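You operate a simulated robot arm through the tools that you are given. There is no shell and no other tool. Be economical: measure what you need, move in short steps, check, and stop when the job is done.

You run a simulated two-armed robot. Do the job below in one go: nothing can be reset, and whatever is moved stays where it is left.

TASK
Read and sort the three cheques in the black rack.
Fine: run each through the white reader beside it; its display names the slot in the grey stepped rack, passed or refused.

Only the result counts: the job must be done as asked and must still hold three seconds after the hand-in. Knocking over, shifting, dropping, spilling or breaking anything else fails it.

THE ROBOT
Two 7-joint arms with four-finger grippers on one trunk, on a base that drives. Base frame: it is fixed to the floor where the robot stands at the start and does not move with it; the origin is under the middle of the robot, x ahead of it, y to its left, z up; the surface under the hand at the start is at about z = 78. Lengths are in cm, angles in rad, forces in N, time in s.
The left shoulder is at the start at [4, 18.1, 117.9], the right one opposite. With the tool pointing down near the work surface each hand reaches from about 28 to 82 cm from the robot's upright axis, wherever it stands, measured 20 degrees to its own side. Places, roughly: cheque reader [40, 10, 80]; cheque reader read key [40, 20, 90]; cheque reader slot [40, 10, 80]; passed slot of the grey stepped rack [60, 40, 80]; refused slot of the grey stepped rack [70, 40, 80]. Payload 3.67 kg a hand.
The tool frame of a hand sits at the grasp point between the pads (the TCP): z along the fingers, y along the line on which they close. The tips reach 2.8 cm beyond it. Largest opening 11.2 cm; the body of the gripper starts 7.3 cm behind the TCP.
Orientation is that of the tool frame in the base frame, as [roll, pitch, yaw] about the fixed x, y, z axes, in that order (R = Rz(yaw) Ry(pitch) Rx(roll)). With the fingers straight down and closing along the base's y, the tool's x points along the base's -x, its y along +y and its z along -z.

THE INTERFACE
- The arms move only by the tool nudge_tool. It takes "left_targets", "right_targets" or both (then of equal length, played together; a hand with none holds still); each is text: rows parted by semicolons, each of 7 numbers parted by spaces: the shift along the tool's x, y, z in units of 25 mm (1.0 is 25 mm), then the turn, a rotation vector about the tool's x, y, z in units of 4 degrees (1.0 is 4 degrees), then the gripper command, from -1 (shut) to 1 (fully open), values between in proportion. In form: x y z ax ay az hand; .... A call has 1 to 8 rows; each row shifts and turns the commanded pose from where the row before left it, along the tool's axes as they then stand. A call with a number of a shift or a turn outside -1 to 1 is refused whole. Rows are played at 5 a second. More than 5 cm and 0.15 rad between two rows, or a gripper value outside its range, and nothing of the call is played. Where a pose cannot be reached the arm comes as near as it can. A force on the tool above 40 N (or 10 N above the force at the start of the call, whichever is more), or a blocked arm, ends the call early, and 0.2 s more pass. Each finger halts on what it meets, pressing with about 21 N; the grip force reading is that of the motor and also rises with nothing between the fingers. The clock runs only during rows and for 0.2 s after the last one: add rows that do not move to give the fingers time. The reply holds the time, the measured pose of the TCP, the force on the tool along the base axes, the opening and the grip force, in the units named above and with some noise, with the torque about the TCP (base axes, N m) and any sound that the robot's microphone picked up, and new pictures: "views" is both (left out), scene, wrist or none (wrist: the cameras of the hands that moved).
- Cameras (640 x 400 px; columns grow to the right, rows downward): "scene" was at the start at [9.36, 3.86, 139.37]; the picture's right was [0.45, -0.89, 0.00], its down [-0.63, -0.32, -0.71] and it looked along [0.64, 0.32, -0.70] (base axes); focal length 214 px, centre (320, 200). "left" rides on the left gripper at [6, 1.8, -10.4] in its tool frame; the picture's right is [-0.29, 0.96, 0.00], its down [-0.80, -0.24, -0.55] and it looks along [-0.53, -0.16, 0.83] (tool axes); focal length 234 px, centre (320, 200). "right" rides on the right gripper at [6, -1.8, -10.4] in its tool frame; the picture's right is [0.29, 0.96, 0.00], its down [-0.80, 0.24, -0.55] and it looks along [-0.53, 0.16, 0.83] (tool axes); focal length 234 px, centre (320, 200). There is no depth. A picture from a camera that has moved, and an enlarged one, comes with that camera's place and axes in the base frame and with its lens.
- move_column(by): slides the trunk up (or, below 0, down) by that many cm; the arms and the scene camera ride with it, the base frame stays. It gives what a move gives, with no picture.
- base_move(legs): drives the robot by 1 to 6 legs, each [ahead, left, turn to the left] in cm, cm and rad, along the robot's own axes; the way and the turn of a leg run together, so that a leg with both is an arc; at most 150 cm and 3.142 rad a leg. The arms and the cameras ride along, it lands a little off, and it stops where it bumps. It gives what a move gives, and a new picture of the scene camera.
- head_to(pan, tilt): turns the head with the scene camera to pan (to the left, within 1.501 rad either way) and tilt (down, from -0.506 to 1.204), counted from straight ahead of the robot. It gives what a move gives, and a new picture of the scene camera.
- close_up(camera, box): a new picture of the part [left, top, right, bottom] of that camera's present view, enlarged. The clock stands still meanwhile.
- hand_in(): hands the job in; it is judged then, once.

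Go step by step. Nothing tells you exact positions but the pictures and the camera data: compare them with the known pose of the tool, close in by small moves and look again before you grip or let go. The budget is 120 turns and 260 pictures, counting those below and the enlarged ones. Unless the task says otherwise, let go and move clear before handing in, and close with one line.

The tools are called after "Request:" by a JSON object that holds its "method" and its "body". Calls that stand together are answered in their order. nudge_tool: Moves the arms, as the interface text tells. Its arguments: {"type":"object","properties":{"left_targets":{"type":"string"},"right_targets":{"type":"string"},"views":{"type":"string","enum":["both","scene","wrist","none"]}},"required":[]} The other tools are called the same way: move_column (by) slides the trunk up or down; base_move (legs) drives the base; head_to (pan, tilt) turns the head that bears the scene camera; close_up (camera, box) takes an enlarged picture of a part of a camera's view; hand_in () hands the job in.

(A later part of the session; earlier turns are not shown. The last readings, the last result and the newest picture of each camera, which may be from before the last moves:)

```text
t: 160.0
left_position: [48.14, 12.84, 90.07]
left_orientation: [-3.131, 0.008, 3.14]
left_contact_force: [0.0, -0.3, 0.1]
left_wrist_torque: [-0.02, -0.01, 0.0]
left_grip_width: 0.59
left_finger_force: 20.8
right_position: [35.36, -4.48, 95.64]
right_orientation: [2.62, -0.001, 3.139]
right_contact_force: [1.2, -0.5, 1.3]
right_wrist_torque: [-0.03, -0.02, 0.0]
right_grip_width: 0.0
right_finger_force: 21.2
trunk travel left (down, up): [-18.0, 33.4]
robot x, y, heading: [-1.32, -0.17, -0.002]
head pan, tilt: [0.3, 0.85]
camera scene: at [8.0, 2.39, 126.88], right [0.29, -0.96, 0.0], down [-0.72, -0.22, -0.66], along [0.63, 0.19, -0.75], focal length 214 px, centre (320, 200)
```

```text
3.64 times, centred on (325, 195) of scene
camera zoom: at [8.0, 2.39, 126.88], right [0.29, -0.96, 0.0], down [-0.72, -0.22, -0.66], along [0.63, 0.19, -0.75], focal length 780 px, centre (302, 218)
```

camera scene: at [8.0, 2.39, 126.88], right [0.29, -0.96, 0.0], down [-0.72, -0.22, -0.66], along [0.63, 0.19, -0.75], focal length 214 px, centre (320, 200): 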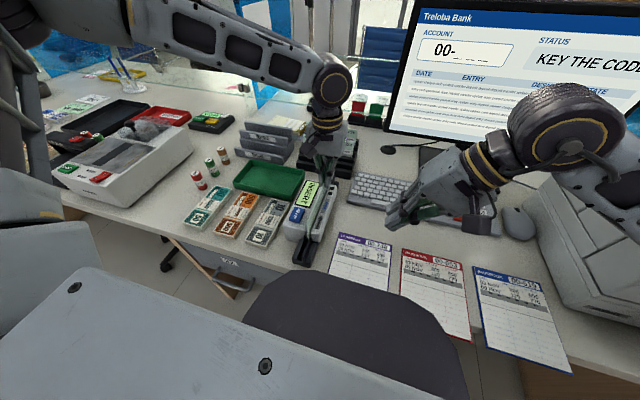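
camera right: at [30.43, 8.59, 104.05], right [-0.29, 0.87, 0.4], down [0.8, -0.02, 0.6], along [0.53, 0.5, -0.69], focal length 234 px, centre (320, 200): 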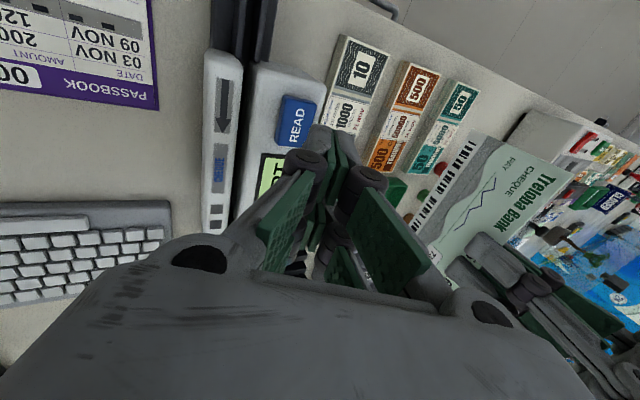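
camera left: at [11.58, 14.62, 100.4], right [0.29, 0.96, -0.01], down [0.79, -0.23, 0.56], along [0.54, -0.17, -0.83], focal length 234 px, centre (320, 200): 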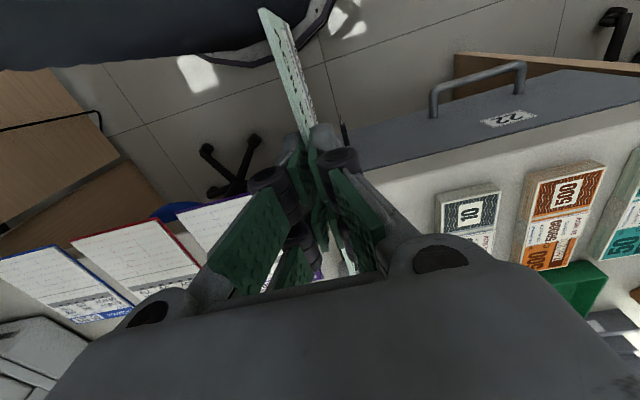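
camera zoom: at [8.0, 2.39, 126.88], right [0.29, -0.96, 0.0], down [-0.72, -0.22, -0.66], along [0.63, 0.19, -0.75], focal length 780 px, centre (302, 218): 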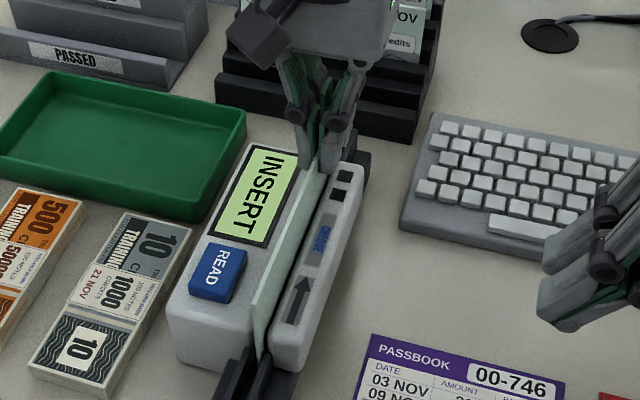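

Request:
{"method": "nudge_tool", "body": {"right_targets": "0 0.89 0.46 0 0 0 -1; 0 0.89 0.46 0 0 0 -1; 0 0.89 0.46 0 0 0 -1; 0 0.89 0.46 0 0 0 -1; 0 0.89 0.46 0 0 0 -1; 0 0.89 0.46 0 0 0 -1; 0 0.89 0.46 0 0 0 -1; 0 0.89 0.46 0 0 0 -1", "views": "none"}}

Request:
{"method": "nudge_tool", "body": {"right_targets": "0 -0.48 0.83 0 0 0 -1; 0 -0.48 0.83 0 0 0 -1; 0 -0.48 0.83 0 0 0 -1; 0 -0.08 0.14 0 0 0 -1; 0 -0.08 0.14 0 0 0 -1; 0 -0.08 0.14 0 0 0 -1; 0 0 0 0 0 0 -1", "views": "none"}}

Request:
{"method": "nudge_tool", "body": {"right_targets": "0 0.48 -0.83 0 0 0 -1; 0 0.48 -0.83 0 0 0 -1; 0 0.48 -0.83 0 0 0 -1; 0 -0.9 -0.46 0 0 0 -1; 0 -0.9 -0.46 0 0 0 -1; 0 -0.9 -0.46 0 0 0 -1; 0 -0.9 -0.46 0 0 0 -1; 0 -0.9 -0.46 0 0 0 -1", "views": "none"}}

Request:
{"method": "close_up", "body": {"camera": "scene", "box": [280, 140, 370, 250]}}

```text
t: 161.1
left_position: [47.28, 11.86, 90.35]
left_orientation: [3.14, 0.013, 3.123]
left_contact_force: [0.4, 11.5, -1.7]
left_wrist_torque: [0.43, 0.53, 0.56]
left_grip_width: 0.6
left_finger_force: 21.2
right_position: [35.15, 2.89, 95.59]
right_orientation: [2.631, -0.006, 3.081]
right_contact_force: [0.7, 0.2, 0.1]
right_wrist_torque: [0.02, 0.05, 0.03]
right_grip_width: 0.01
right_finger_force: 20.0
trunk travel left (down, up): [-18.0, 33.4]
robot x, y, heading: [-2.0, -0.34, -0.023]
head pan, tilt: [0.3, 0.85]
stopped in row 5 (left hand): the force on the tool passed its limit at 47 N (the readings are from after the stop); the commanded pose is now the measured one
```

```text
t: 162.7
left_position: [48.16, 12.41, 90.22]
left_orientation: [-3.141, 0.01, 3.13]
left_contact_force: [-3.4, 10.8, 14.7]
left_wrist_torque: [0.43, 0.05, 0.18]
left_grip_width: 0.6
left_finger_force: 21.4
right_position: [35.64, 3.6, 87.1]
right_orientation: [2.628, -0.01, 3.1]
right_contact_force: [-0.6, 0.6, -0.4]
right_wrist_torque: [0.01, 0.02, -0.02]
right_grip_width: 0.0
right_finger_force: 20.8
trunk travel left (down, up): [-18.0, 33.4]
robot x, y, heading: [-2.0, 0.06, -0.016]
head pan, tilt: [0.3, 0.85]
```

```text
t: 164.5
left_position: [48.02, 12.18, 90.04]
left_orientation: [-3.139, 0.008, 3.129]
left_contact_force: [2.0, 10.1, 12.5]
left_wrist_torque: [0.38, -0.37, 0.16]
left_grip_width: 0.58
left_finger_force: 21.1
right_position: [35.3, -9.0, 93.9]
right_orientation: [2.629, -0.012, 3.105]
right_contact_force: [0.2, -0.8, 0.6]
right_wrist_torque: [0.02, -0.02, 0.03]
right_grip_width: 0.0
right_finger_force: 21.3
trunk travel left (down, up): [-18.0, 33.4]
robot x, y, heading: [-1.56, -0.19, -0.019]
head pan, tilt: [0.3, 0.85]
```

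```text
3.64 times, centred on (325, 195) of scene
camera zoom: at [7.71, 2.03, 126.88], right [0.28, -0.96, 0.0], down [-0.72, -0.21, -0.66], along [0.63, 0.18, -0.75], focal length 780 px, centre (302, 218)
```

zoom: 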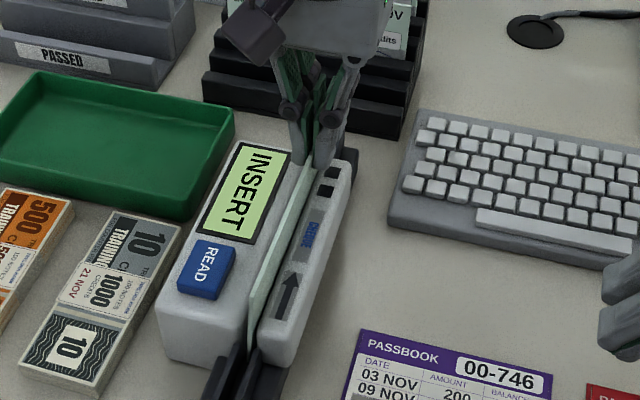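

Something bumped the robot, which turned slightly. I'll check the scene before going on.

Request:
{"method": "head_to", "body": {"pan": -0.1, "tilt": 0.7}}

```text
t: 165.3
left_position: [48.16, 12.26, 90.0]
left_orientation: [-3.139, 0.008, 3.128]
left_contact_force: [1.6, 6.4, 13.1]
left_wrist_torque: [0.32, -0.27, 0.16]
left_grip_width: 0.59
left_finger_force: 20.7
right_position: [35.35, -8.94, 93.76]
right_orientation: [2.628, -0.011, 3.1]
right_contact_force: [0.0, -0.6, 0.2]
right_wrist_torque: [0.02, -0.01, -0.01]
right_grip_width: 0.0
right_finger_force: 21.0
trunk travel left (down, up): [-18.0, 33.4]
robot x, y, heading: [-1.78, -0.21, -0.019]
head pan, tilt: [-0.099, 0.7]
camera scene: at [8.63, -1.1, 128.11], right [-0.12, -0.99, 0.0], down [-0.64, 0.07, -0.77], along [0.76, -0.09, -0.64], focal length 214 px, centre (320, 200)
```

scene: 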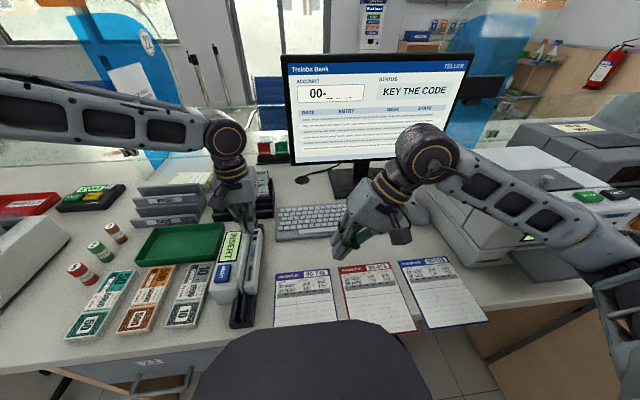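

Request:
{"method": "nudge_tool", "body": {"left_targets": "0 0 0 0 0 0 -0.66; 0 0 0 0 0 0 -0.66; 0 0 -0.8 0 0 0 -0.66; 0 0 -0.9 0 0 0 -0.66; 0 0 -0.9 0 0 0 -0.66; 0 0 -0.9 0 0 0 -0.66; 0 0 0 0 0 0 -0.66; 0 0 0 0 0 0 -0.66", "right_targets": "0 0.4 -0.8 0.8 0 0 -1; 0 0.4 -0.8 0.8 0 0 -1; 0 0.4 -0.8 0.8 0 0 -1; 0 0.4 -0.8 0.8 0 0 -1; 0 0.3 -0.8 1 0 0 -1; 0 0 -0.8 1 0 0 -1; 0 0 0 1 0 0 -1; 0 0 0 1 0 0 -1", "views": "none"}}

Request:
{"method": "head_to", "body": {"pan": -0.25, "tilt": 0.75}}

```text
t: 167.1
left_position: [48.12, 12.37, 98.66]
left_orientation: [-3.141, 0.008, 3.127]
left_contact_force: [0.1, 1.0, -0.6]
left_wrist_torque: [0.01, -0.03, -0.02]
left_grip_width: 1.92
left_finger_force: 0.0
right_position: [35.29, -8.83, 106.84]
right_orientation: [3.13, -0.011, 3.1]
right_contact_force: [-0.5, 0.2, 0.2]
right_wrist_torque: [-0.02, 0.01, -0.02]
right_grip_width: 0.0
right_finger_force: 20.6
trunk travel left (down, up): [-18.0, 33.4]
robot x, y, heading: [-1.87, -0.29, -0.015]
head pan, tilt: [-0.099, 0.7]
```

```text
t: 167.8
left_position: [48.12, 12.18, 98.48]
left_orientation: [-3.139, 0.007, 3.129]
left_contact_force: [0.4, -1.0, -0.5]
left_wrist_torque: [-0.01, -0.02, 0.04]
left_grip_width: 1.9
left_finger_force: 0.0
right_position: [35.47, -8.86, 106.78]
right_orientation: [3.13, -0.013, 3.101]
right_contact_force: [0.3, 0.2, 0.2]
right_wrist_torque: [0.0, 0.02, -0.02]
right_grip_width: 0.0
right_finger_force: 20.9
trunk travel left (down, up): [-18.0, 33.4]
robot x, y, heading: [-2.17, -0.49, -0.016]
head pan, tilt: [-0.25, 0.75]
camera scene: at [8.29, -2.36, 127.67], right [-0.26, -0.96, 0.0], down [-0.66, 0.18, -0.73], along [0.71, -0.19, -0.68], focal length 214 px, centre (320, 200)
```

scene: 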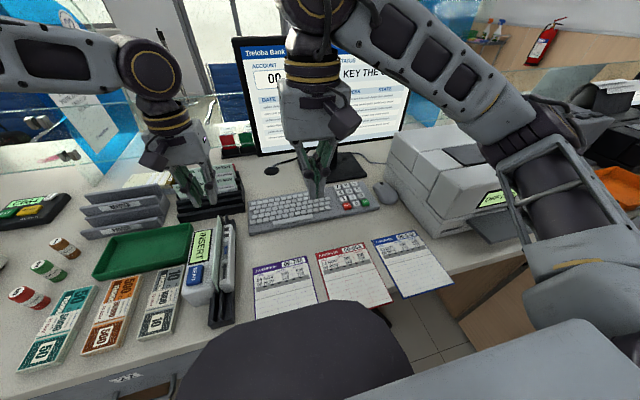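

The desk items look in place. I'll restore the base, then test the print-toward-block cheque with READ immediately followed by the run, using only the left hand.

Request:
{"method": "base_move", "body": {"legs": [[-7, 0.6, 0.016]]}}

Request:
{"method": "head_to", "body": {"pan": 0.3, "tilt": 0.85}}

```text
t: 168.9
left_position: [40.8, 13.47, 98.66]
left_orientation: [-3.14, 0.009, -3.14]
left_contact_force: [-1.0, -0.5, 0.0]
left_wrist_torque: [-0.01, -0.05, -0.01]
left_grip_width: 1.92
left_finger_force: 0.1
right_position: [28.46, -7.62, 106.8]
right_orientation: [3.133, -0.012, 3.118]
right_contact_force: [0.0, 0.7, 0.2]
right_wrist_torque: [-0.03, -0.06, -0.03]
right_grip_width: 0.02
right_finger_force: 21.0
trunk travel left (down, up): [-18.0, 33.4]
robot x, y, heading: [-8.5, 0.16, 0.003]
head pan, tilt: [-0.25, 0.75]
camera scene: at [1.25, -1.52, 127.69], right [-0.25, -0.97, 0.0], down [-0.66, 0.17, -0.73], along [0.71, -0.18, -0.68], focal length 214 px, centre (320, 200)
```

scene: 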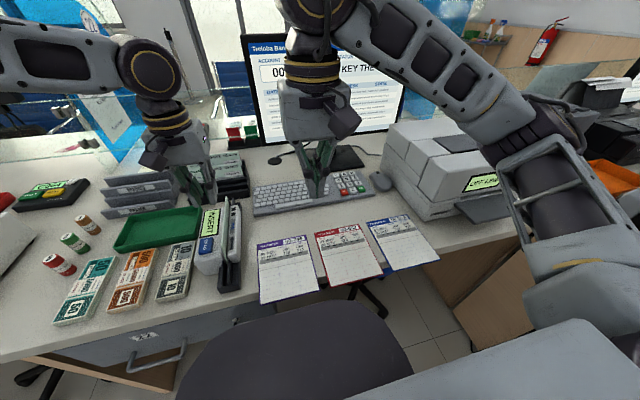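

```text
t: 169.8
left_position: [41.02, 13.66, 98.61]
left_orientation: [-3.139, 0.008, -3.141]
left_contact_force: [-0.4, -0.3, 0.2]
left_wrist_torque: [0.0, -0.02, 0.01]
left_grip_width: 1.89
left_finger_force: 0.0
right_position: [28.62, -7.68, 106.73]
right_orientation: [3.13, -0.01, 3.117]
right_contact_force: [-0.6, -0.9, 0.1]
right_wrist_torque: [0.01, 0.0, -0.02]
right_grip_width: 0.01
right_finger_force: 20.7
trunk travel left (down, up): [-18.0, 33.4]
robot x, y, heading: [-9.01, 0.2, -0.002]
head pan, tilt: [0.3, 0.85]
camera scene: at [0.87, 2.81, 126.87], right [0.29, -0.96, 0.0], down [-0.72, -0.22, -0.66], along [0.63, 0.19, -0.75], focal length 214 px, centre (320, 200)
```

scene: 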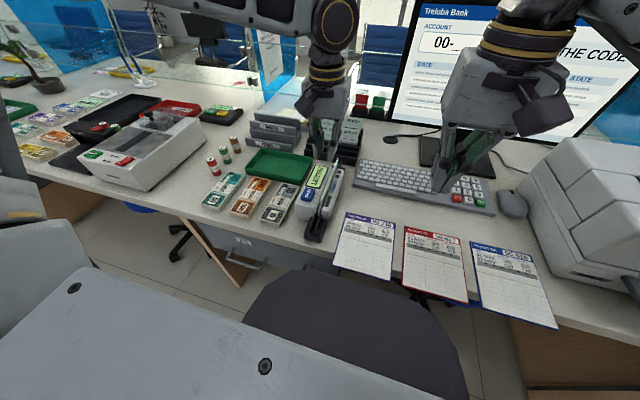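

Request:
{"method": "nudge_tool", "body": {"left_targets": "0 -0.28 0.6 0 0 0 -0.6; 0 0 0.9 0 0 0 -0.6; 0 0 0.9 0 0 0 -0.6; 0 0 0.9 0 0 0 -0.6; 0 0 0.2 0 0 0 -0.6; 0 0 0 0 0 0 -1; 0 0 0 0 0 0 -1; 0 0 0 0 0 0 -1", "views": "none"}}

Request:
{"method": "nudge_tool", "body": {"left_targets": "0.9 0 -0.05 0 0 0 -1; 0.9 0 0 0 0 0 -1; 0.9 0 0 0 0 0 -1; 0.9 0 0 0 0 0 -1; 0.8 0 0 0 0 0 -1; 0 0 0.03 0 0 0 -0.66; 0 0 0 0 0 0 -0.66; 0 0 -0.9 0 0 0 -0.66", "views": "none"}}

Request:
{"method": "close_up", "body": {"camera": "scene", "box": [280, 140, 370, 250]}}

```text
t: 171.6
left_position: [41.22, 12.88, 89.64]
left_orientation: [-3.139, 0.007, -3.14]
left_contact_force: [-0.4, 0.6, 0.8]
left_wrist_torque: [-0.02, 0.01, 0.01]
left_grip_width: 0.59
left_finger_force: 21.5
right_position: [28.56, -7.73, 106.73]
right_orientation: [3.13, -0.011, 3.117]
right_contact_force: [-0.8, 0.8, 0.1]
right_wrist_torque: [0.0, 0.01, -0.01]
right_grip_width: 0.0
right_finger_force: 20.8
trunk travel left (down, up): [-18.0, 33.4]
robot x, y, heading: [-8.72, 0.22, 0.0]
head pan, tilt: [0.3, 0.85]
```

```text
t: 173.4
left_position: [30.12, 12.74, 91.96]
left_orientation: [-3.14, 0.01, -3.139]
left_contact_force: [-0.7, 0.4, 0.3]
left_wrist_torque: [0.03, -0.03, 0.0]
left_grip_width: 1.91
left_finger_force: 0.1
right_position: [28.56, -7.7, 106.86]
right_orientation: [3.129, -0.01, 3.117]
right_contact_force: [-0.3, -0.2, 0.0]
right_wrist_torque: [0.04, -0.03, 0.0]
right_grip_width: 0.01
right_finger_force: 21.0
trunk travel left (down, up): [-18.0, 33.4]
robot x, y, heading: [-8.68, 0.58, -0.002]
head pan, tilt: [0.3, 0.85]
```

```text
3.64 times, centred on (325, 195) of scene
camera zoom: at [0.82, 2.8, 126.88], right [0.29, -0.96, 0.0], down [-0.72, -0.22, -0.66], along [0.63, 0.19, -0.75], focal length 780 px, centre (302, 218)
```

zoom: 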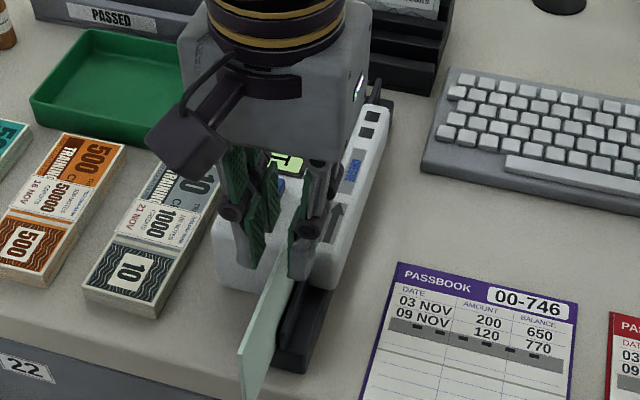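

Request:
{"method": "nudge_tool", "body": {"left_targets": "0 0 -0.4 0 0 0 -0.8; -0.85 0.85 0 0 0 0 -1; -0.85 0.83 0 0 0 0 -1; -0.82 0 0.3 0 0 0 -1; 0 0 0.9 0 0 0 -1; 0 0 0.5 0 0 0 -1; 0 0 0.2 0 0 0 -1; 0 0 -0.9 0 0 0 -1", "views": "none"}}

Request:
{"method": "nudge_tool", "body": {"left_targets": "0 0 -0.9 0 0 0 -1; 0.85 -0.84 0 0 0 0 -0.6; 0.85 -0.82 0 0 0 0 -0.6; 0.82 0.04 0 0 0 0 -0.6; 0 0 0.9 0 0 0 -0.6; 0 0 0.2 0 0 0 -0.8; 0 0 0 0 0 0 -1; 0 0 0 0 0 0 -1", "views": "none"}}

Request:
{"method": "nudge_tool", "body": {"left_targets": "-1 0 0 0 0 0 -1; -1 0 0 0 0 0 -1; -1 0 0 0 0 0 -1; -1 0 0 0 0 0 -1; -1 0 0 0 0 0 -1; -1 0 0 0 0 0 -1; -1 0 0 0 0 0 -1; -1 0 0 0 0 0 -1", "views": "none"}}

Request:
{"method": "close_up", "body": {"camera": "scene", "box": [280, 130, 370, 240]}}

```text
t: 175.2
left_position: [36.19, 17.15, 90.56]
left_orientation: [-3.139, 0.009, -3.138]
left_contact_force: [0.5, 0.4, 0.3]
left_wrist_torque: [0.0, 0.0, 0.02]
left_grip_width: 0.0
left_finger_force: 35.7
right_position: [28.56, -7.65, 106.79]
right_orientation: [3.13, -0.01, 3.119]
right_contact_force: [0.4, 0.3, 0.2]
right_wrist_torque: [0.01, -0.01, 0.02]
right_grip_width: 0.0
right_finger_force: 20.7
trunk travel left (down, up): [-18.0, 33.4]
robot x, y, heading: [-8.88, 0.29, -0.004]
head pan, tilt: [0.3, 0.85]
heard: click
```

```text
t: 177.0
left_position: [30.07, 12.84, 90.01]
left_orientation: [-3.139, 0.007, -3.14]
left_contact_force: [-0.1, -0.8, -0.9]
left_wrist_torque: [-0.03, -0.02, 0.04]
left_grip_width: 0.59
left_finger_force: 20.9
right_position: [28.62, -7.57, 106.82]
right_orientation: [3.128, -0.011, 3.117]
right_contact_force: [0.7, -0.6, 0.0]
right_wrist_torque: [0.04, -0.01, 0.03]
right_grip_width: 0.02
right_finger_force: 21.0
trunk travel left (down, up): [-18.0, 33.4]
robot x, y, heading: [-8.56, 0.41, -0.0]
head pan, tilt: [0.3, 0.85]
```

```text
t: 178.8
left_position: [50.22, 13.02, 90.0]
left_orientation: [-3.139, 0.007, -3.139]
left_contact_force: [0.8, 0.0, 0.3]
left_wrist_torque: [0.0, 0.03, 0.01]
left_grip_width: 0.6
left_finger_force: 20.7
right_position: [28.73, -7.7, 106.72]
right_orientation: [3.131, -0.012, 3.117]
right_contact_force: [0.4, 0.2, -0.1]
right_wrist_torque: [0.02, 0.03, 0.0]
right_grip_width: 0.0
right_finger_force: 20.5
trunk travel left (down, up): [-18.0, 33.4]
robot x, y, heading: [-8.94, 0.07, -0.002]
head pan, tilt: [0.3, 0.85]
```

```text
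3.64 times, centred on (325, 185) of scene
camera zoom: at [0.99, 2.83, 126.86], right [0.29, -0.96, 0.0], down [-0.72, -0.22, -0.66], along [0.63, 0.19, -0.75], focal length 780 px, centre (302, 254)
```

zoom: 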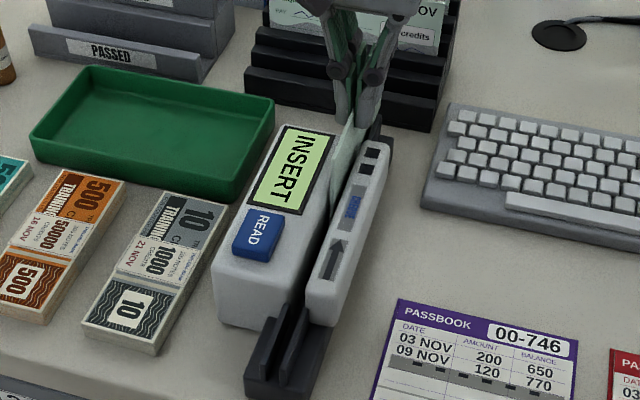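

Request:
{"method": "nudge_tool", "body": {"left_targets": "0.75 0 0 0 0 0 -1; 0.75 0 0 0 0 0 -1; 0.75 0 0 0 0 0 -1; 0.75 0 0 0 0 0 -1; 0.65 0 0 0 0 0 -1; 0 0 0.04 0 0 0 -0.66; 0 0 0 0 0 0 -0.66; -0.6 0 -0.04 0 0 0 -0.66", "right_targets": "-0.4 0.55 0 0 0 0 -1; -0.4 0.55 0 0 0 0 -1; -0.4 0.55 0 0 0 0 -1; -0.4 0.55 0 0 0 0 -1; -0.4 0.55 0 0 0 0 -1; -0.4 0.55 0 -0.5 0 0 -1; -0.4 0.55 0 -1 0 0 -1; -0.3 0.55 0 -1 0 0 -1", "views": "none"}}

Request:
{"method": "nudge_tool", "body": {"left_targets": "-0.8 0 0 0 0 0 -0.66; -0.8 0 0 0 0 0 -0.66; -0.76 0 0 0 0 0 -0.66; 0 0 0 0 0 0 -1; 0 0 0 0 0 0 -1; 0 0 0 0 0 0 -1", "right_targets": "0 0 0 -1 0 0 -1; 0 0 0 -1 0 0 -1; 0 0 0 -1 0 0 -1; 0 0 0 -0.7 0 0 -1; 0 0 0 0 0 0 -1; 0 0 0 0 0 0 -1", "views": "none"}}

Request:
{"method": "close_up", "body": {"camera": "scene", "box": [280, 110, 400, 240]}}

```text
t: 180.6
left_position: [42.58, 13.05, 90.1]
left_orientation: [-3.138, 0.006, -3.14]
left_contact_force: [0.4, 1.1, 0.0]
left_wrist_torque: [0.02, 0.03, -0.03]
left_grip_width: 1.9
left_finger_force: 0.1
right_position: [36.6, 3.06, 106.94]
right_orientation: [2.955, -0.012, 3.117]
right_contact_force: [0.9, 0.6, 0.1]
right_wrist_torque: [0.02, -0.01, -0.04]
right_grip_width: 0.03
right_finger_force: 20.6
trunk travel left (down, up): [-18.0, 33.4]
robot x, y, heading: [-8.92, 0.29, 0.001]
head pan, tilt: [0.3, 0.85]
```

```text
t: 182.0
left_position: [48.45, 13.0, 90.22]
left_orientation: [-3.14, 0.006, -3.141]
left_contact_force: [0.4, -0.1, 0.4]
left_wrist_torque: [-0.01, 0.0, 0.01]
left_grip_width: 0.59
left_finger_force: 21.1
right_position: [36.55, 3.13, 106.95]
right_orientation: [2.697, -0.013, 3.118]
right_contact_force: [-0.3, 0.3, -0.4]
right_wrist_torque: [-0.01, -0.03, -0.03]
right_grip_width: 0.0
right_finger_force: 21.4
trunk travel left (down, up): [-18.0, 33.4]
robot x, y, heading: [-8.8, 0.59, -0.007]
head pan, tilt: [0.3, 0.85]
```

```text
3.08 times, centred on (340, 175) of scene
camera zoom: at [0.88, 2.8, 126.87], right [0.29, -0.96, 0.0], down [-0.72, -0.22, -0.66], along [0.63, 0.19, -0.75], focal length 660 px, centre (258, 277)
```

zoom: 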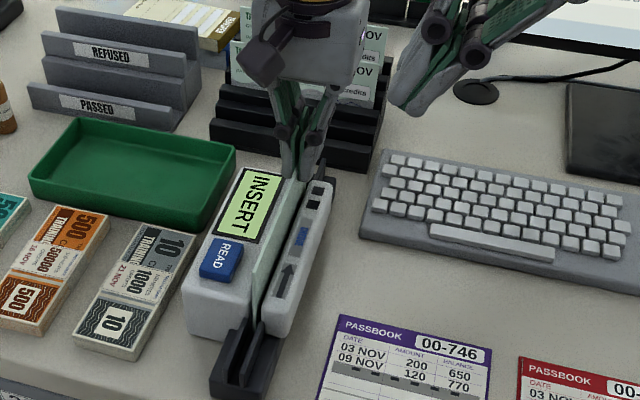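

Request:
{"method": "nudge_tool", "body": {"right_targets": "0 0.35 0.78 0 0 0 -1; 0 0.35 0.78 0 0 0 -1; 0 0.35 0.78 0 0 0 -1; 0 0.35 0.78 0 0 0 -1; 0 0.3 0.78 0 0 0 -1; 0 0.3 0.78 0 0 0 -1; 0 0.3 0.78 0 0 0 -1; 0 0.3 0.78 0 0 0 -1", "views": "none"}}

Request:
{"method": "nudge_tool", "body": {"right_targets": "0 -0.38 0.815 0 0 0 -1; 0 -0.38 0.815 0 0 0 -1; 0 -0.3 0.64 0 0 0 -1; 0 -0.08 0.18 0 0 0 -1; 0 -0.08 0.18 0 0 0 -1; 0 0 0 0 0 0 -1; 0 0.3 -0.64 0 0 0 -1; 0 0.38 -0.815 0 0 0 -1", "views": "none"}}

Request:
{"method": "close_up", "body": {"camera": "right", "box": [160, 20, 360, 220]}}

```text
t: 183.8
left_position: [48.47, 13.07, 90.19]
left_orientation: [-3.14, 0.006, -3.14]
left_contact_force: [0.2, -0.6, 0.3]
left_wrist_torque: [0.0, -0.02, 0.0]
left_grip_width: 0.61
left_finger_force: 20.9
right_position: [36.79, 15.82, 95.76]
right_orientation: [2.697, -0.014, 3.115]
right_contact_force: [0.4, 1.9, -0.7]
right_wrist_torque: [0.0, 0.0, 0.02]
right_grip_width: 0.0
right_finger_force: 21.0
trunk travel left (down, up): [-18.0, 33.4]
robot x, y, heading: [-8.54, 0.34, -0.005]
head pan, tilt: [0.3, 0.85]
```

```text
t: 185.6
left_position: [48.46, 13.05, 90.32]
left_orientation: [-3.14, 0.01, -3.139]
left_contact_force: [7.6, -1.0, 4.4]
left_wrist_torque: [0.16, 1.16, -0.08]
left_grip_width: 0.6
left_finger_force: 20.6
right_position: [36.55, 15.83, 92.48]
right_orientation: [2.699, -0.011, 3.12]
right_contact_force: [-7.5, 0.6, -4.6]
right_wrist_torque: [-0.05, -0.51, -0.02]
right_grip_width: 0.01
right_finger_force: 20.7
trunk travel left (down, up): [-18.0, 33.4]
robot x, y, heading: [-8.58, 0.15, 0.001]
head pan, tilt: [0.3, 0.85]
```

```text
2.00 times, centred on (260, 120) of right
camera zoom: at [30.69, 9.88, 101.09], right [-0.26, 0.87, 0.41], down [0.8, -0.04, 0.59], along [0.53, 0.49, -0.69], focal length 468 px, centre (440, 360)
```

zoom: 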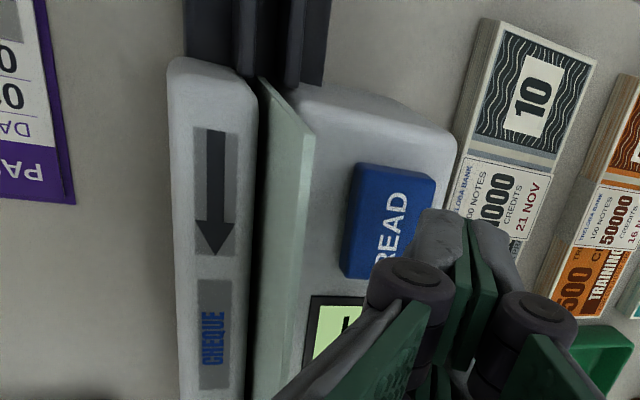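

Request:
{"method": "nudge_tool", "body": {"right_targets": "0.5 0.1 -0.2 0 0 0 -1; 0.1 -0.3 0.64 0 0 0 -1; 0 -0.26 0.56 0 0 0 -1; 0 -0.1 0.21 0 0 0 -1; 0 -0.08 0.18 0 0 0 -1; 0 -0.06 0.14 0 0 0 -1; 0 0 0 0 0 0 -1; 0 0 0 0 0 0 -1", "views": "none"}}

Request:
{"method": "nudge_tool", "body": {"right_targets": "0 0.3 -0.64 0 0 0 -1; 0 0.38 -0.815 0 0 0 -1; 0 -0.3 -0.9 0 0 0 -1; 0 -0.9 -0.5 0 0 0 -1; 0 -0.9 -0.4 0 0 0 -1; 0 -0.9 -0.4 0 0 0 -1; 0 -0.9 -0.4 0 0 0 -1; 0 -0.9 -0.4 0 0 0 -1", "views": "none"}}

Request:
{"method": "close_up", "body": {"camera": "scene", "box": [280, 130, 370, 240]}}

```text
t: 187.4
left_position: [48.36, 12.97, 90.14]
left_orientation: [-3.14, 0.007, -3.14]
left_contact_force: [0.0, -0.3, -0.3]
left_wrist_torque: [0.02, 0.01, -0.02]
left_grip_width: 0.61
left_finger_force: 20.6
right_position: [35.41, 15.92, 88.45]
right_orientation: [2.695, -0.011, 3.117]
right_contact_force: [-0.1, 0.4, 2.4]
right_wrist_torque: [0.01, -0.02, -0.03]
right_grip_width: 0.02
right_finger_force: 21.3
trunk travel left (down, up): [-18.0, 33.4]
robot x, y, heading: [-8.71, 0.81, -0.006]
head pan, tilt: [0.3, 0.85]
heard: click
```

```text
t: 189.2
left_position: [48.28, 12.88, 90.23]
left_orientation: [3.141, 0.009, -3.141]
left_contact_force: [-0.5, -0.2, 0.9]
left_wrist_torque: [0.02, -0.01, -0.01]
left_grip_width: 0.62
left_finger_force: 20.8
right_position: [35.01, 1.72, 93.96]
right_orientation: [2.696, -0.01, 3.115]
right_contact_force: [-0.7, -0.2, 0.2]
right_wrist_torque: [-0.02, -0.05, -0.01]
right_grip_width: 0.04
right_finger_force: 21.1
trunk travel left (down, up): [-18.0, 33.4]
robot x, y, heading: [-8.71, 0.7, -0.002]
head pan, tilt: [0.3, 0.85]
```

```text
3.64 times, centred on (325, 185) of scene
camera zoom: at [0.86, 2.73, 126.88], right [0.29, -0.96, 0.0], down [-0.72, -0.22, -0.66], along [0.63, 0.19, -0.75], focal length 780 px, centre (302, 254)
```

zoom: 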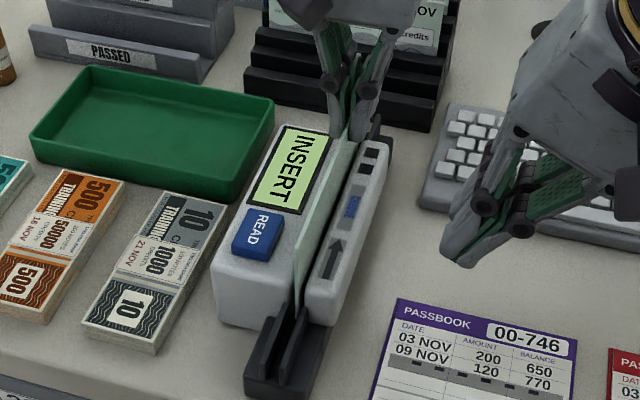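

Still INSERT. One more idea: the cheque's centre must clear the far guide. I'll grip it near its trailing end, run it from the entry, and lift the nose over the black rack's front lip at the end.

Request:
{"method": "nudge_tool", "body": {"left_targets": "0 0 0.02 0 0 0 -0.66; 0 0 0 0 0 0 -0.66; 0.9 0 0 0 0 0 -0.66; 0.9 0 0 0 0 0 -0.66; 0.9 0 0 0 0 0 -0.66; 0.9 0 0 0 0 0 -0.66; 0.9 0 0 0 0 0 -0.66; 0.6 0 -0.04 0 0 0 -0.66", "right_targets": "0 -0.9 -0.4 0 0 0 -1; 0 -0.9 -0.4 0 0 0 -1; 0 -0.9 -0.4 0 0 0 -1; 0 -0.9 -0.4 0 0 0 -1; 0 0 0 0 0 0 -1; 0 0 0 0 0 0 -1; 0 0 0 0 0 0 -1; 0 0 0 0 0 0 -1", "views": "none"}}

Request:
{"method": "nudge_tool", "body": {"left_targets": "0 0 0 0 0 0 -1; 0 0 0 0 0 0 -1; 0 0 0 0 0 0 -1; 0.9 0 0 0 0 0 -1; 0.9 0 0 0 0 0 -1; 0.9 0 0 0 0 0 -1; 0.9 0 0 0 0 0 -1; 0 0 0 0 0 0 -1", "views": "none"}}

Request:
{"method": "close_up", "body": {"camera": "scene", "box": [280, 130, 370, 250]}}

```text
t: 191.0
left_position: [35.52, 12.97, 90.13]
left_orientation: [-3.141, 0.009, -3.139]
left_contact_force: [-0.7, 0.5, 0.6]
left_wrist_torque: [0.01, 0.02, -0.03]
left_grip_width: 1.93
left_finger_force: 0.1
right_position: [34.64, -8.06, 93.7]
right_orientation: [2.698, -0.011, 3.118]
right_contact_force: [-0.1, 0.2, -0.2]
right_wrist_torque: [-0.01, -0.06, 0.0]
right_grip_width: 0.0
right_finger_force: 21.3
trunk travel left (down, up): [-18.0, 33.4]
robot x, y, heading: [-8.54, 0.3, 0.0]
head pan, tilt: [0.3, 0.85]
```

```text
t: 192.8
left_position: [26.57, 12.95, 89.9]
left_orientation: [-3.14, 0.006, 3.141]
left_contact_force: [0.1, 0.4, 6.1]
left_wrist_torque: [0.01, -0.06, 0.02]
left_grip_width: 0.6
left_finger_force: 21.1
right_position: [34.62, -8.08, 93.63]
right_orientation: [2.695, -0.01, 3.117]
right_contact_force: [0.7, -0.5, 0.0]
right_wrist_torque: [-0.04, 0.01, 0.0]
right_grip_width: 0.0
right_finger_force: 20.9
trunk travel left (down, up): [-18.0, 33.4]
robot x, y, heading: [-8.88, 0.38, -0.001]
head pan, tilt: [0.3, 0.85]
```

```text
3.33 times, centred on (325, 190) of scene
camera zoom: at [0.85, 2.8, 126.88], right [0.29, -0.96, 0.0], down [-0.72, -0.22, -0.66], along [0.63, 0.19, -0.75], focal length 715 px, centre (303, 233)
```

zoom: 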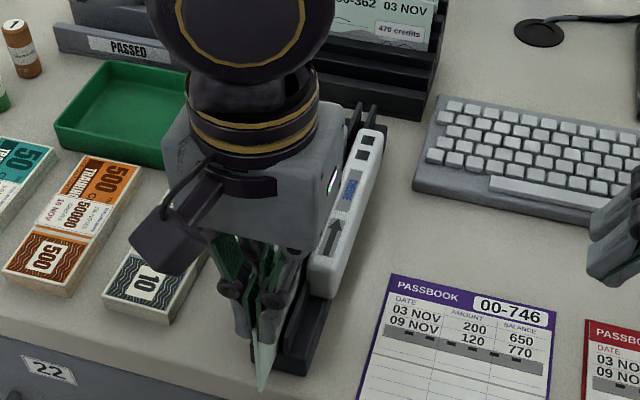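

Request:
{"method": "nudge_tool", "body": {"left_targets": "-0.95 0 -0.02 0 0 0 -1; -0.95 0 0 0 0 0 -1; -0.95 0 0 0 0 0 -1; -0.95 0 0 0 0 0 -1; -0.95 0 0 0 0 0 -1; -0.95 0 0 0 0 0 -1; -0.95 0 0 0 0 0 -1; -0.5 0 0 0 -0.5 0 -1", "views": "none"}}

Request:
{"method": "nudge_tool", "body": {"left_targets": "-0.3 0 -0.06 0 -0.9 0 -1; -0.6 0 0 0 -0.8 0 -1; -0.6 0 0 0 -0.6 0 -1; -0.3 0 0 0 0 0 -1; 0 0 0 0 0 0 -1", "views": "scene"}}

Request:
{"method": "close_up", "body": {"camera": "scene", "box": [280, 110, 370, 220]}}

```text
t: 194.6
left_position: [44.52, 13.13, 90.41]
left_orientation: [-3.141, 0.042, -3.14]
left_contact_force: [0.4, 0.3, -0.2]
left_wrist_torque: [0.01, 0.01, 0.03]
left_grip_width: 0.59
left_finger_force: 20.7
right_position: [34.72, -7.96, 93.73]
right_orientation: [2.696, -0.01, 3.117]
right_contact_force: [-0.6, 0.2, -0.2]
right_wrist_torque: [0.01, -0.04, 0.02]
right_grip_width: 0.0
right_finger_force: 20.7
trunk travel left (down, up): [-18.0, 33.4]
robot x, y, heading: [-8.49, 0.27, 0.004]
head pan, tilt: [0.3, 0.85]
```

```text
t: 195.8
left_position: [48.85, 13.14, 90.92]
left_orientation: [-3.141, 0.205, -3.141]
left_contact_force: [-0.4, 1.0, -0.6]
left_wrist_torque: [0.0, -0.04, 0.01]
left_grip_width: 0.6
left_finger_force: 20.8
right_position: [34.79, -8.11, 93.68]
right_orientation: [2.697, -0.011, 3.117]
right_contact_force: [0.5, -0.8, 0.4]
right_wrist_torque: [0.0, 0.02, -0.01]
right_grip_width: 0.01
right_finger_force: 20.6
trunk travel left (down, up): [-18.0, 33.4]
robot x, y, heading: [-8.85, 0.53, -0.005]
head pan, tilt: [0.3, 0.85]
camera scene: at [0.87, 2.81, 126.87], right [0.29, -0.96, 0.0], down [-0.72, -0.22, -0.66], along [0.63, 0.19, -0.75], focal length 214 px, centre (320, 200)
```

scene: 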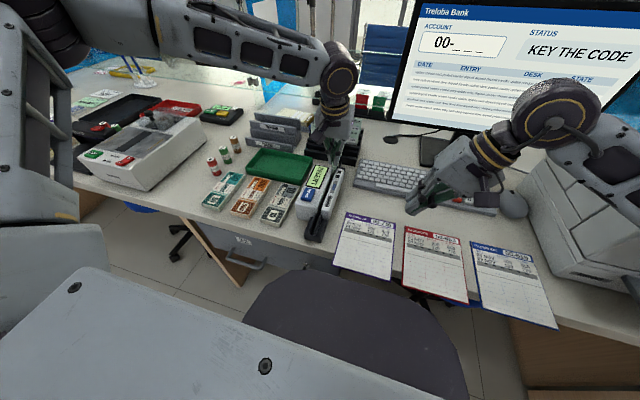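

```text
3.64 times, centred on (325, 165) of scene
camera zoom: at [0.87, 2.81, 126.87], right [0.29, -0.96, 0.0], down [-0.72, -0.22, -0.66], along [0.63, 0.19, -0.75], focal length 780 px, centre (302, 327)
```

zoom: 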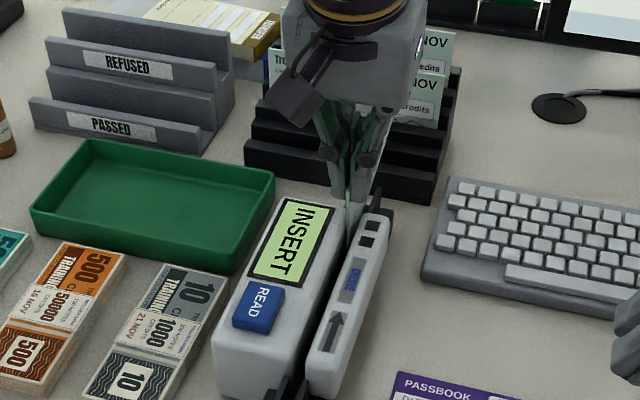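

Still INSERT. The other face never got a run past the centre-exit point, so I'll turn it and do the complete run that way, taking few pictures.

Request:
{"method": "nudge_tool", "body": {"left_targets": "0.5 0 0 0 0.9 0 -1; 0.8 0 0 0 0.9 0 -1; 0.9 0 0 0 0.95 0 -1; 0.9 0 0 0 0 0 -1; 0.9 0 0 0 0 0 -1; 0.9 0 0 0 0 0 -1; 0.4 0 0 0 0 0 -1; 0 0 0 0 0 0 -1", "views": "none"}}

```text
t: 197.6
left_position: [35.93, 13.02, 90.21]
left_orientation: [-3.141, 0.012, -3.141]
left_contact_force: [0.0, 0.3, 0.6]
left_wrist_torque: [0.0, 0.0, 0.02]
left_grip_width: 0.63
left_finger_force: 21.1
right_position: [34.81, -8.08, 93.64]
right_orientation: [2.697, -0.011, 3.116]
right_contact_force: [-0.2, -0.2, -0.1]
right_wrist_torque: [0.02, 0.01, 0.0]
right_grip_width: 0.02
right_finger_force: 21.2
trunk travel left (down, up): [-18.0, 33.4]
robot x, y, heading: [-9.14, 0.21, -0.003]
head pan, tilt: [0.3, 0.85]
```

Request:
{"method": "nudge_tool", "body": {"left_targets": "0 0 0.06 0 0 0 -0.66; 0 0 0 0 0 0 -0.66; -0.9 0 -0.05 0 0 0 -0.66; -1 0 0 0 0 0 -0.66; -1 0 0 0 0 0 -0.66; -1 0 0 0 0 0 -0.66; -0.9 0 0 0 0 0 -0.66; 0 0 0 0 0 0 -1", "views": "none"}}

Request:
{"method": "nudge_tool", "body": {"left_targets": "0 0 0 0 0 0 -1; 0 0 0 0 0 0 -1; 0 0 -0.8 0 0 0 -1; 0 0 -1 0 0 0 -1; 0 0 -1 0 0 0 -1; 0 0 -1 0 0 0 -1; 0.5 1 -0.3 0 0 0 -1; 0.5 1 0 0 0 0 -1", "views": "none"}}

Request:
{"method": "nudge_tool", "body": {"left_targets": "0.5 1 0 0 0 0 -1; 0.5 1 0 0 0 0 -1; 0.3 1 0 0 0 0 -1; 0 1 0 0 0 0 -1; 0 1 0 0 0 0 -1; 0 0 0 0 0 1 -1; 0 0 0 0 0 1 -1; 0 0 0 0 0 1 -1", "views": "scene"}}

```text
t: 199.4
left_position: [47.7, 12.99, 90.39]
left_orientation: [3.141, 0.012, -3.14]
left_contact_force: [-0.4, 0.0, -0.7]
left_wrist_torque: [-0.01, -0.02, 0.0]
left_grip_width: 0.58
left_finger_force: 20.4
right_position: [34.69, -8.18, 93.65]
right_orientation: [2.696, -0.011, 3.118]
right_contact_force: [-0.1, -0.2, 0.0]
right_wrist_torque: [0.01, -0.02, -0.03]
right_grip_width: 0.0
right_finger_force: 20.8
trunk travel left (down, up): [-18.0, 33.4]
robot x, y, heading: [-8.78, 0.45, -0.002]
head pan, tilt: [0.3, 0.85]
```

```text
t: 201.2
left_position: [45.27, 17.97, 100.5]
left_orientation: [-3.141, 0.012, -3.141]
left_contact_force: [-0.4, -0.1, -0.3]
left_wrist_torque: [-0.01, -0.01, 0.02]
left_grip_width: 0.6
left_finger_force: 20.6
right_position: [34.67, -8.03, 93.66]
right_orientation: [2.699, -0.01, 3.118]
right_contact_force: [0.3, -0.5, 0.0]
right_wrist_torque: [-0.03, -0.02, 0.04]
right_grip_width: 0.01
right_finger_force: 21.1
trunk travel left (down, up): [-18.0, 33.4]
robot x, y, heading: [-9.14, 0.6, 0.002]
head pan, tilt: [0.3, 0.85]
```

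```text
t: 203.0
left_position: [41.9, 30.47, 100.4]
left_orientation: [3.139, 0.01, 2.933]
left_contact_force: [0.0, -0.5, 0.1]
left_wrist_torque: [0.01, -0.01, -0.01]
left_grip_width: 0.63
left_finger_force: 20.8
right_position: [34.75, -8.09, 93.58]
right_orientation: [2.696, -0.013, 3.117]
right_contact_force: [-0.1, 0.2, -0.6]
right_wrist_torque: [0.0, -0.03, 0.0]
right_grip_width: 0.0
right_finger_force: 21.1
trunk travel left (down, up): [-18.0, 33.4]
robot x, y, heading: [-8.68, 0.74, -0.002]
head pan, tilt: [0.3, 0.85]
camera scene: at [0.89, 2.8, 126.87], right [0.29, -0.96, 0.0], down [-0.72, -0.22, -0.66], along [0.63, 0.19, -0.75], focal length 214 px, centre (320, 200)
```

scene: 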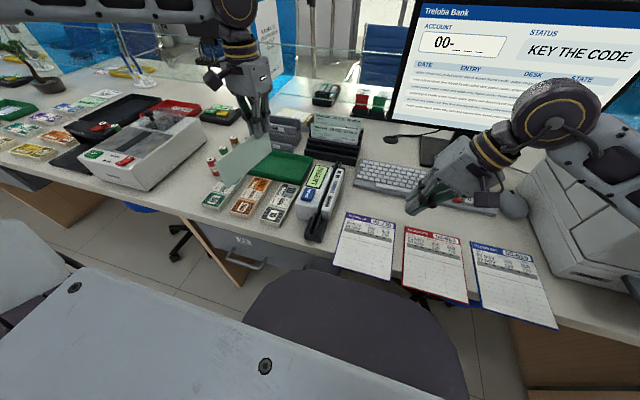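

Rotating on to -180° in the air (42 more units).

Request:
{"method": "nudge_tool", "body": {"left_targets": "0 0 0 0 0 1 -1; 0 0 0 0 0 1 -1; 0 0 0 0 0 1 -1; 0 0 0 0 0 1 -1; 0 0 0 0 0 1 -1; 0 0 0 0 0 1 -1; 0 0 0 0 0 1 -1; 0 0 0 0 0 1 -1", "views": "none"}}

Request:
{"method": "nudge_tool", "body": {"left_targets": "0 0 0 0 0 1 -1; 0 0 0 0 0 1 -1; 0 0 0 0 0 1 -1; 0 0 0 0 0 1 -1; 0 0 0 0 0 1 -1; 0 0 0 0 0 1 -1; 0 0 0 0 0 1 -1; 0 0 0 0 0 1 -1", "views": "none"}}

Request:
{"method": "nudge_tool", "body": {"left_targets": "0 0 0 0 0 1 -1; 0 0 0 0 0 1 -1; 0 0 0 0 0 1 -1; 0 0 0 0 0 1 -1; 0 0 0 0 0 1 -1; 0 0 0 0 0 1 -1; 0 0 0 0 0 1 -1; 0 0 0 0 0 1 -1", "views": "none"}}

Request:
{"method": "nudge_tool", "body": {"left_targets": "0 0 0 0 0 1 -1; 0 0 0 0 0 1 -1; 0 0 0 0 0 1 -1; 0 0 0 0 0 1 -1; 0 0 0 0 0 1 -1; 0 0 0 0 0 1 -1; 0 0 0 0 0 1 -1; 0 0 0 0 0 1 -1", "views": "none"}}

Request:
{"method": "nudge_tool", "body": {"left_targets": "0 0 0 0 0 1 -1; 0 0 0 0 0 1 -1; 0 0 0 0 0 1 -1; 0 0 0 0 0 1 -1; 0 0 0 0 0 1 -1; 0 0 0 0 0 1 -1; 0 0 0 0 0 1 -1; 0 0 0 0 0 1 -1", "views": "none"}}

```text
t: 204.8
left_position: [41.87, 30.42, 100.35]
left_orientation: [3.134, 0.009, 2.374]
left_contact_force: [-0.4, 0.1, -0.8]
left_wrist_torque: [0.01, 0.01, 0.03]
left_grip_width: 0.61
left_finger_force: 20.7
right_position: [34.86, -8.03, 93.71]
right_orientation: [2.697, -0.01, 3.118]
right_contact_force: [0.4, 0.1, 0.2]
right_wrist_torque: [-0.01, 0.0, 0.0]
right_grip_width: 0.02
right_finger_force: 20.5
trunk travel left (down, up): [-18.0, 33.4]
robot x, y, heading: [-8.81, 0.19, -0.007]
head pan, tilt: [0.3, 0.85]
```

```text
t: 206.6
left_position: [41.88, 30.58, 100.37]
left_orientation: [3.132, 0.002, 1.815]
left_contact_force: [0.1, 0.1, -0.2]
left_wrist_torque: [-0.03, 0.01, -0.03]
left_grip_width: 0.61
left_finger_force: 20.8
right_position: [34.78, -8.03, 93.63]
right_orientation: [2.696, -0.01, 3.118]
right_contact_force: [-0.4, 0.3, -0.3]
right_wrist_torque: [-0.04, -0.02, 0.01]
right_grip_width: 0.0
right_finger_force: 21.0
trunk travel left (down, up): [-18.0, 33.4]
robot x, y, heading: [-8.63, 0.61, -0.0]
head pan, tilt: [0.3, 0.85]
```

```text
t: 208.4
left_position: [41.81, 30.67, 100.49]
left_orientation: [3.129, -0.002, 1.256]
left_contact_force: [-0.1, 0.0, -0.6]
left_wrist_torque: [0.01, 0.04, 0.0]
left_grip_width: 0.6
left_finger_force: 21.2
right_position: [34.7, -8.11, 93.74]
right_orientation: [2.696, -0.011, 3.118]
right_contact_force: [-0.8, 0.3, 0.9]
right_wrist_torque: [0.01, 0.01, -0.02]
right_grip_width: 0.0
right_finger_force: 21.2
trunk travel left (down, up): [-18.0, 33.4]
robot x, y, heading: [-8.77, 0.56, -0.003]
head pan, tilt: [0.3, 0.85]
```

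```text
t: 210.2
left_position: [41.91, 30.52, 100.42]
left_orientation: [3.134, -0.007, 0.699]
left_contact_force: [0.5, 0.9, 0.3]
left_wrist_torque: [0.01, 0.0, -0.01]
left_grip_width: 0.61
left_finger_force: 20.8
right_position: [34.81, -8.11, 93.74]
right_orientation: [2.697, -0.01, 3.119]
right_contact_force: [0.1, 0.0, 0.6]
right_wrist_torque: [0.03, -0.02, -0.01]
right_grip_width: 0.0
right_finger_force: 20.6
trunk travel left (down, up): [-18.0, 33.4]
robot x, y, heading: [-8.49, 0.45, -0.001]
head pan, tilt: [0.3, 0.85]
```

```text
t: 212.0
left_position: [41.89, 30.6, 100.38]
left_orientation: [3.138, -0.011, 0.142]
left_contact_force: [-0.2, -0.4, 0.2]
left_wrist_torque: [0.02, 0.01, -0.01]
left_grip_width: 0.6
left_finger_force: 20.9
right_position: [34.75, -8.14, 93.55]
right_orientation: [2.696, -0.01, 3.118]
right_contact_force: [0.3, 0.0, 0.5]
right_wrist_torque: [0.01, 0.01, 0.03]
right_grip_width: 0.0
right_finger_force: 21.2
trunk travel left (down, up): [-18.0, 33.4]
robot x, y, heading: [-8.56, 0.04, -0.002]
head pan, tilt: [0.3, 0.85]
```

Request:
{"method": "nudge_tool", "body": {"left_targets": "0 0 0 0 0 1 -1; 0 0 0 0 0 1 -1; 0 0 0 0 -0.16 0.03 -1", "views": "none"}}

Request:
{"method": "base_move", "body": {"legs": [[-9.3, 0, 0]]}}

Request:
{"method": "nudge_tool", "body": {"left_targets": "-0.98 0.88 0 0 0 0 -1; -0.98 0.88 0 0 0 0 -1; -0.98 0.88 0 0 0 0 -1; -0.98 0.88 0 0 0 0 -1; -0.98 0.88 0 0 0 0 -1; -0.98 0.88 0 0 0 0 -1; -0.98 0.88 0 0 0 0 -1; -0.98 0.88 0 0 0 0 -1", "views": "none"}}

```text
t: 212.8
left_position: [41.91, 30.48, 100.45]
left_orientation: [3.139, -0.002, -0.001]
left_contact_force: [-1.1, -0.4, -0.5]
left_wrist_torque: [0.0, 0.0, -0.02]
left_grip_width: 0.61
left_finger_force: 21.1
right_position: [34.63, -8.02, 93.6]
right_orientation: [2.697, -0.013, 3.117]
right_contact_force: [0.0, 0.0, -0.4]
right_wrist_torque: [0.01, 0.0, 0.03]
right_grip_width: 0.0
right_finger_force: 21.0
trunk travel left (down, up): [-18.0, 33.4]
robot x, y, heading: [-8.68, 0.5, -0.004]
head pan, tilt: [0.3, 0.85]
```

```text
t: 213.9
left_position: [32.65, 30.38, 100.49]
left_orientation: [3.14, -0.003, -0.002]
left_contact_force: [0.1, 0.4, 0.4]
left_wrist_torque: [0.03, -0.06, -0.01]
left_grip_width: 0.58
left_finger_force: 21.0
right_position: [25.45, -8.08, 93.71]
right_orientation: [2.697, -0.01, 3.115]
right_contact_force: [-0.6, 0.0, 0.9]
right_wrist_torque: [-0.01, -0.03, -0.04]
right_grip_width: 0.0
right_finger_force: 21.0
trunk travel left (down, up): [-18.0, 33.4]
robot x, y, heading: [-17.5, 0.42, -0.004]
head pan, tilt: [0.3, 0.85]
camera scene: at [-8.4, 2.82, 126.88], right [0.29, -0.96, 0.0], down [-0.72, -0.22, -0.66], along [0.63, 0.19, -0.75], focal length 214 px, centre (320, 200)
```

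scene: 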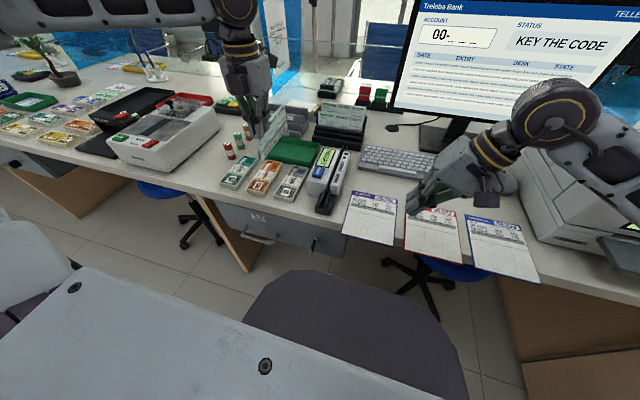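

```text
t: 215.8
left_position: [13.29, 12.74, 100.51]
left_orientation: [-3.14, -0.001, -0.002]
left_contact_force: [-0.3, -0.6, 0.1]
left_wrist_torque: [0.08, 0.01, 0.0]
left_grip_width: 0.61
left_finger_force: 21.4
right_position: [25.68, -8.27, 93.55]
right_orientation: [2.698, -0.011, 3.115]
right_contact_force: [0.0, -1.0, -0.8]
right_wrist_torque: [0.02, 0.0, 0.0]
right_grip_width: 0.03
right_finger_force: 20.3
trunk travel left (down, up): [-18.0, 33.4]
robot x, y, heading: [-17.7, 0.28, -0.002]
head pan, tilt: [0.3, 0.85]
```

Request:
{"method": "nudge_tool", "body": {"left_targets": "-0.2 -0.08 0.8 0 0 0 -1; 0 0 0.9 0 0 0 -1; 0 0 0.9 0 0 0 -1; 0 0 0.9 0 0 0 -1; 0 0 0.42 0 0 0 -1; 0 0 0 0 0 0 -1", "views": "none"}}

Request:
{"method": "close_up", "body": {"camera": "scene", "box": [270, 130, 370, 250]}}

```text
t: 217.2
left_position: [12.58, 13.04, 90.74]
left_orientation: [3.139, 0.001, -0.003]
left_contact_force: [0.3, 0.2, -0.1]
left_wrist_torque: [-0.04, 0.02, -0.01]
left_grip_width: 0.6
left_finger_force: 21.4
right_position: [25.55, -8.12, 93.64]
right_orientation: [2.695, -0.011, 3.115]
right_contact_force: [-0.6, -0.2, -0.4]
right_wrist_torque: [0.03, 0.01, 0.01]
right_grip_width: 0.0
right_finger_force: 21.1
trunk travel left (down, up): [-18.0, 33.4]
robot x, y, heading: [-17.37, 0.48, -0.003]
head pan, tilt: [0.3, 0.85]
```

```text
3.33 times, centred on (320, 190) of scene
camera zoom: at [-8.26, 2.81, 126.87], right [0.29, -0.96, 0.0], down [-0.72, -0.22, -0.66], along [0.63, 0.19, -0.75], focal length 715 px, centre (320, 233)
```

zoom: 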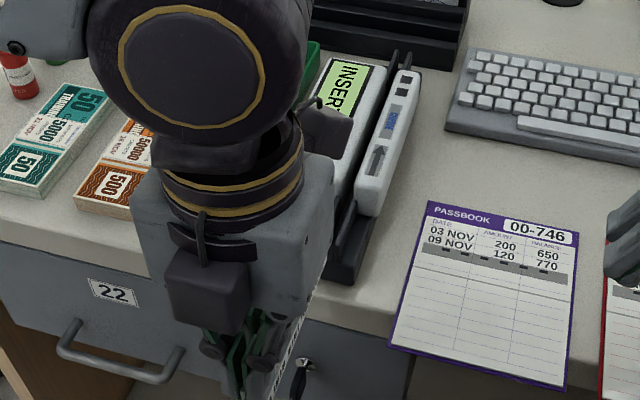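

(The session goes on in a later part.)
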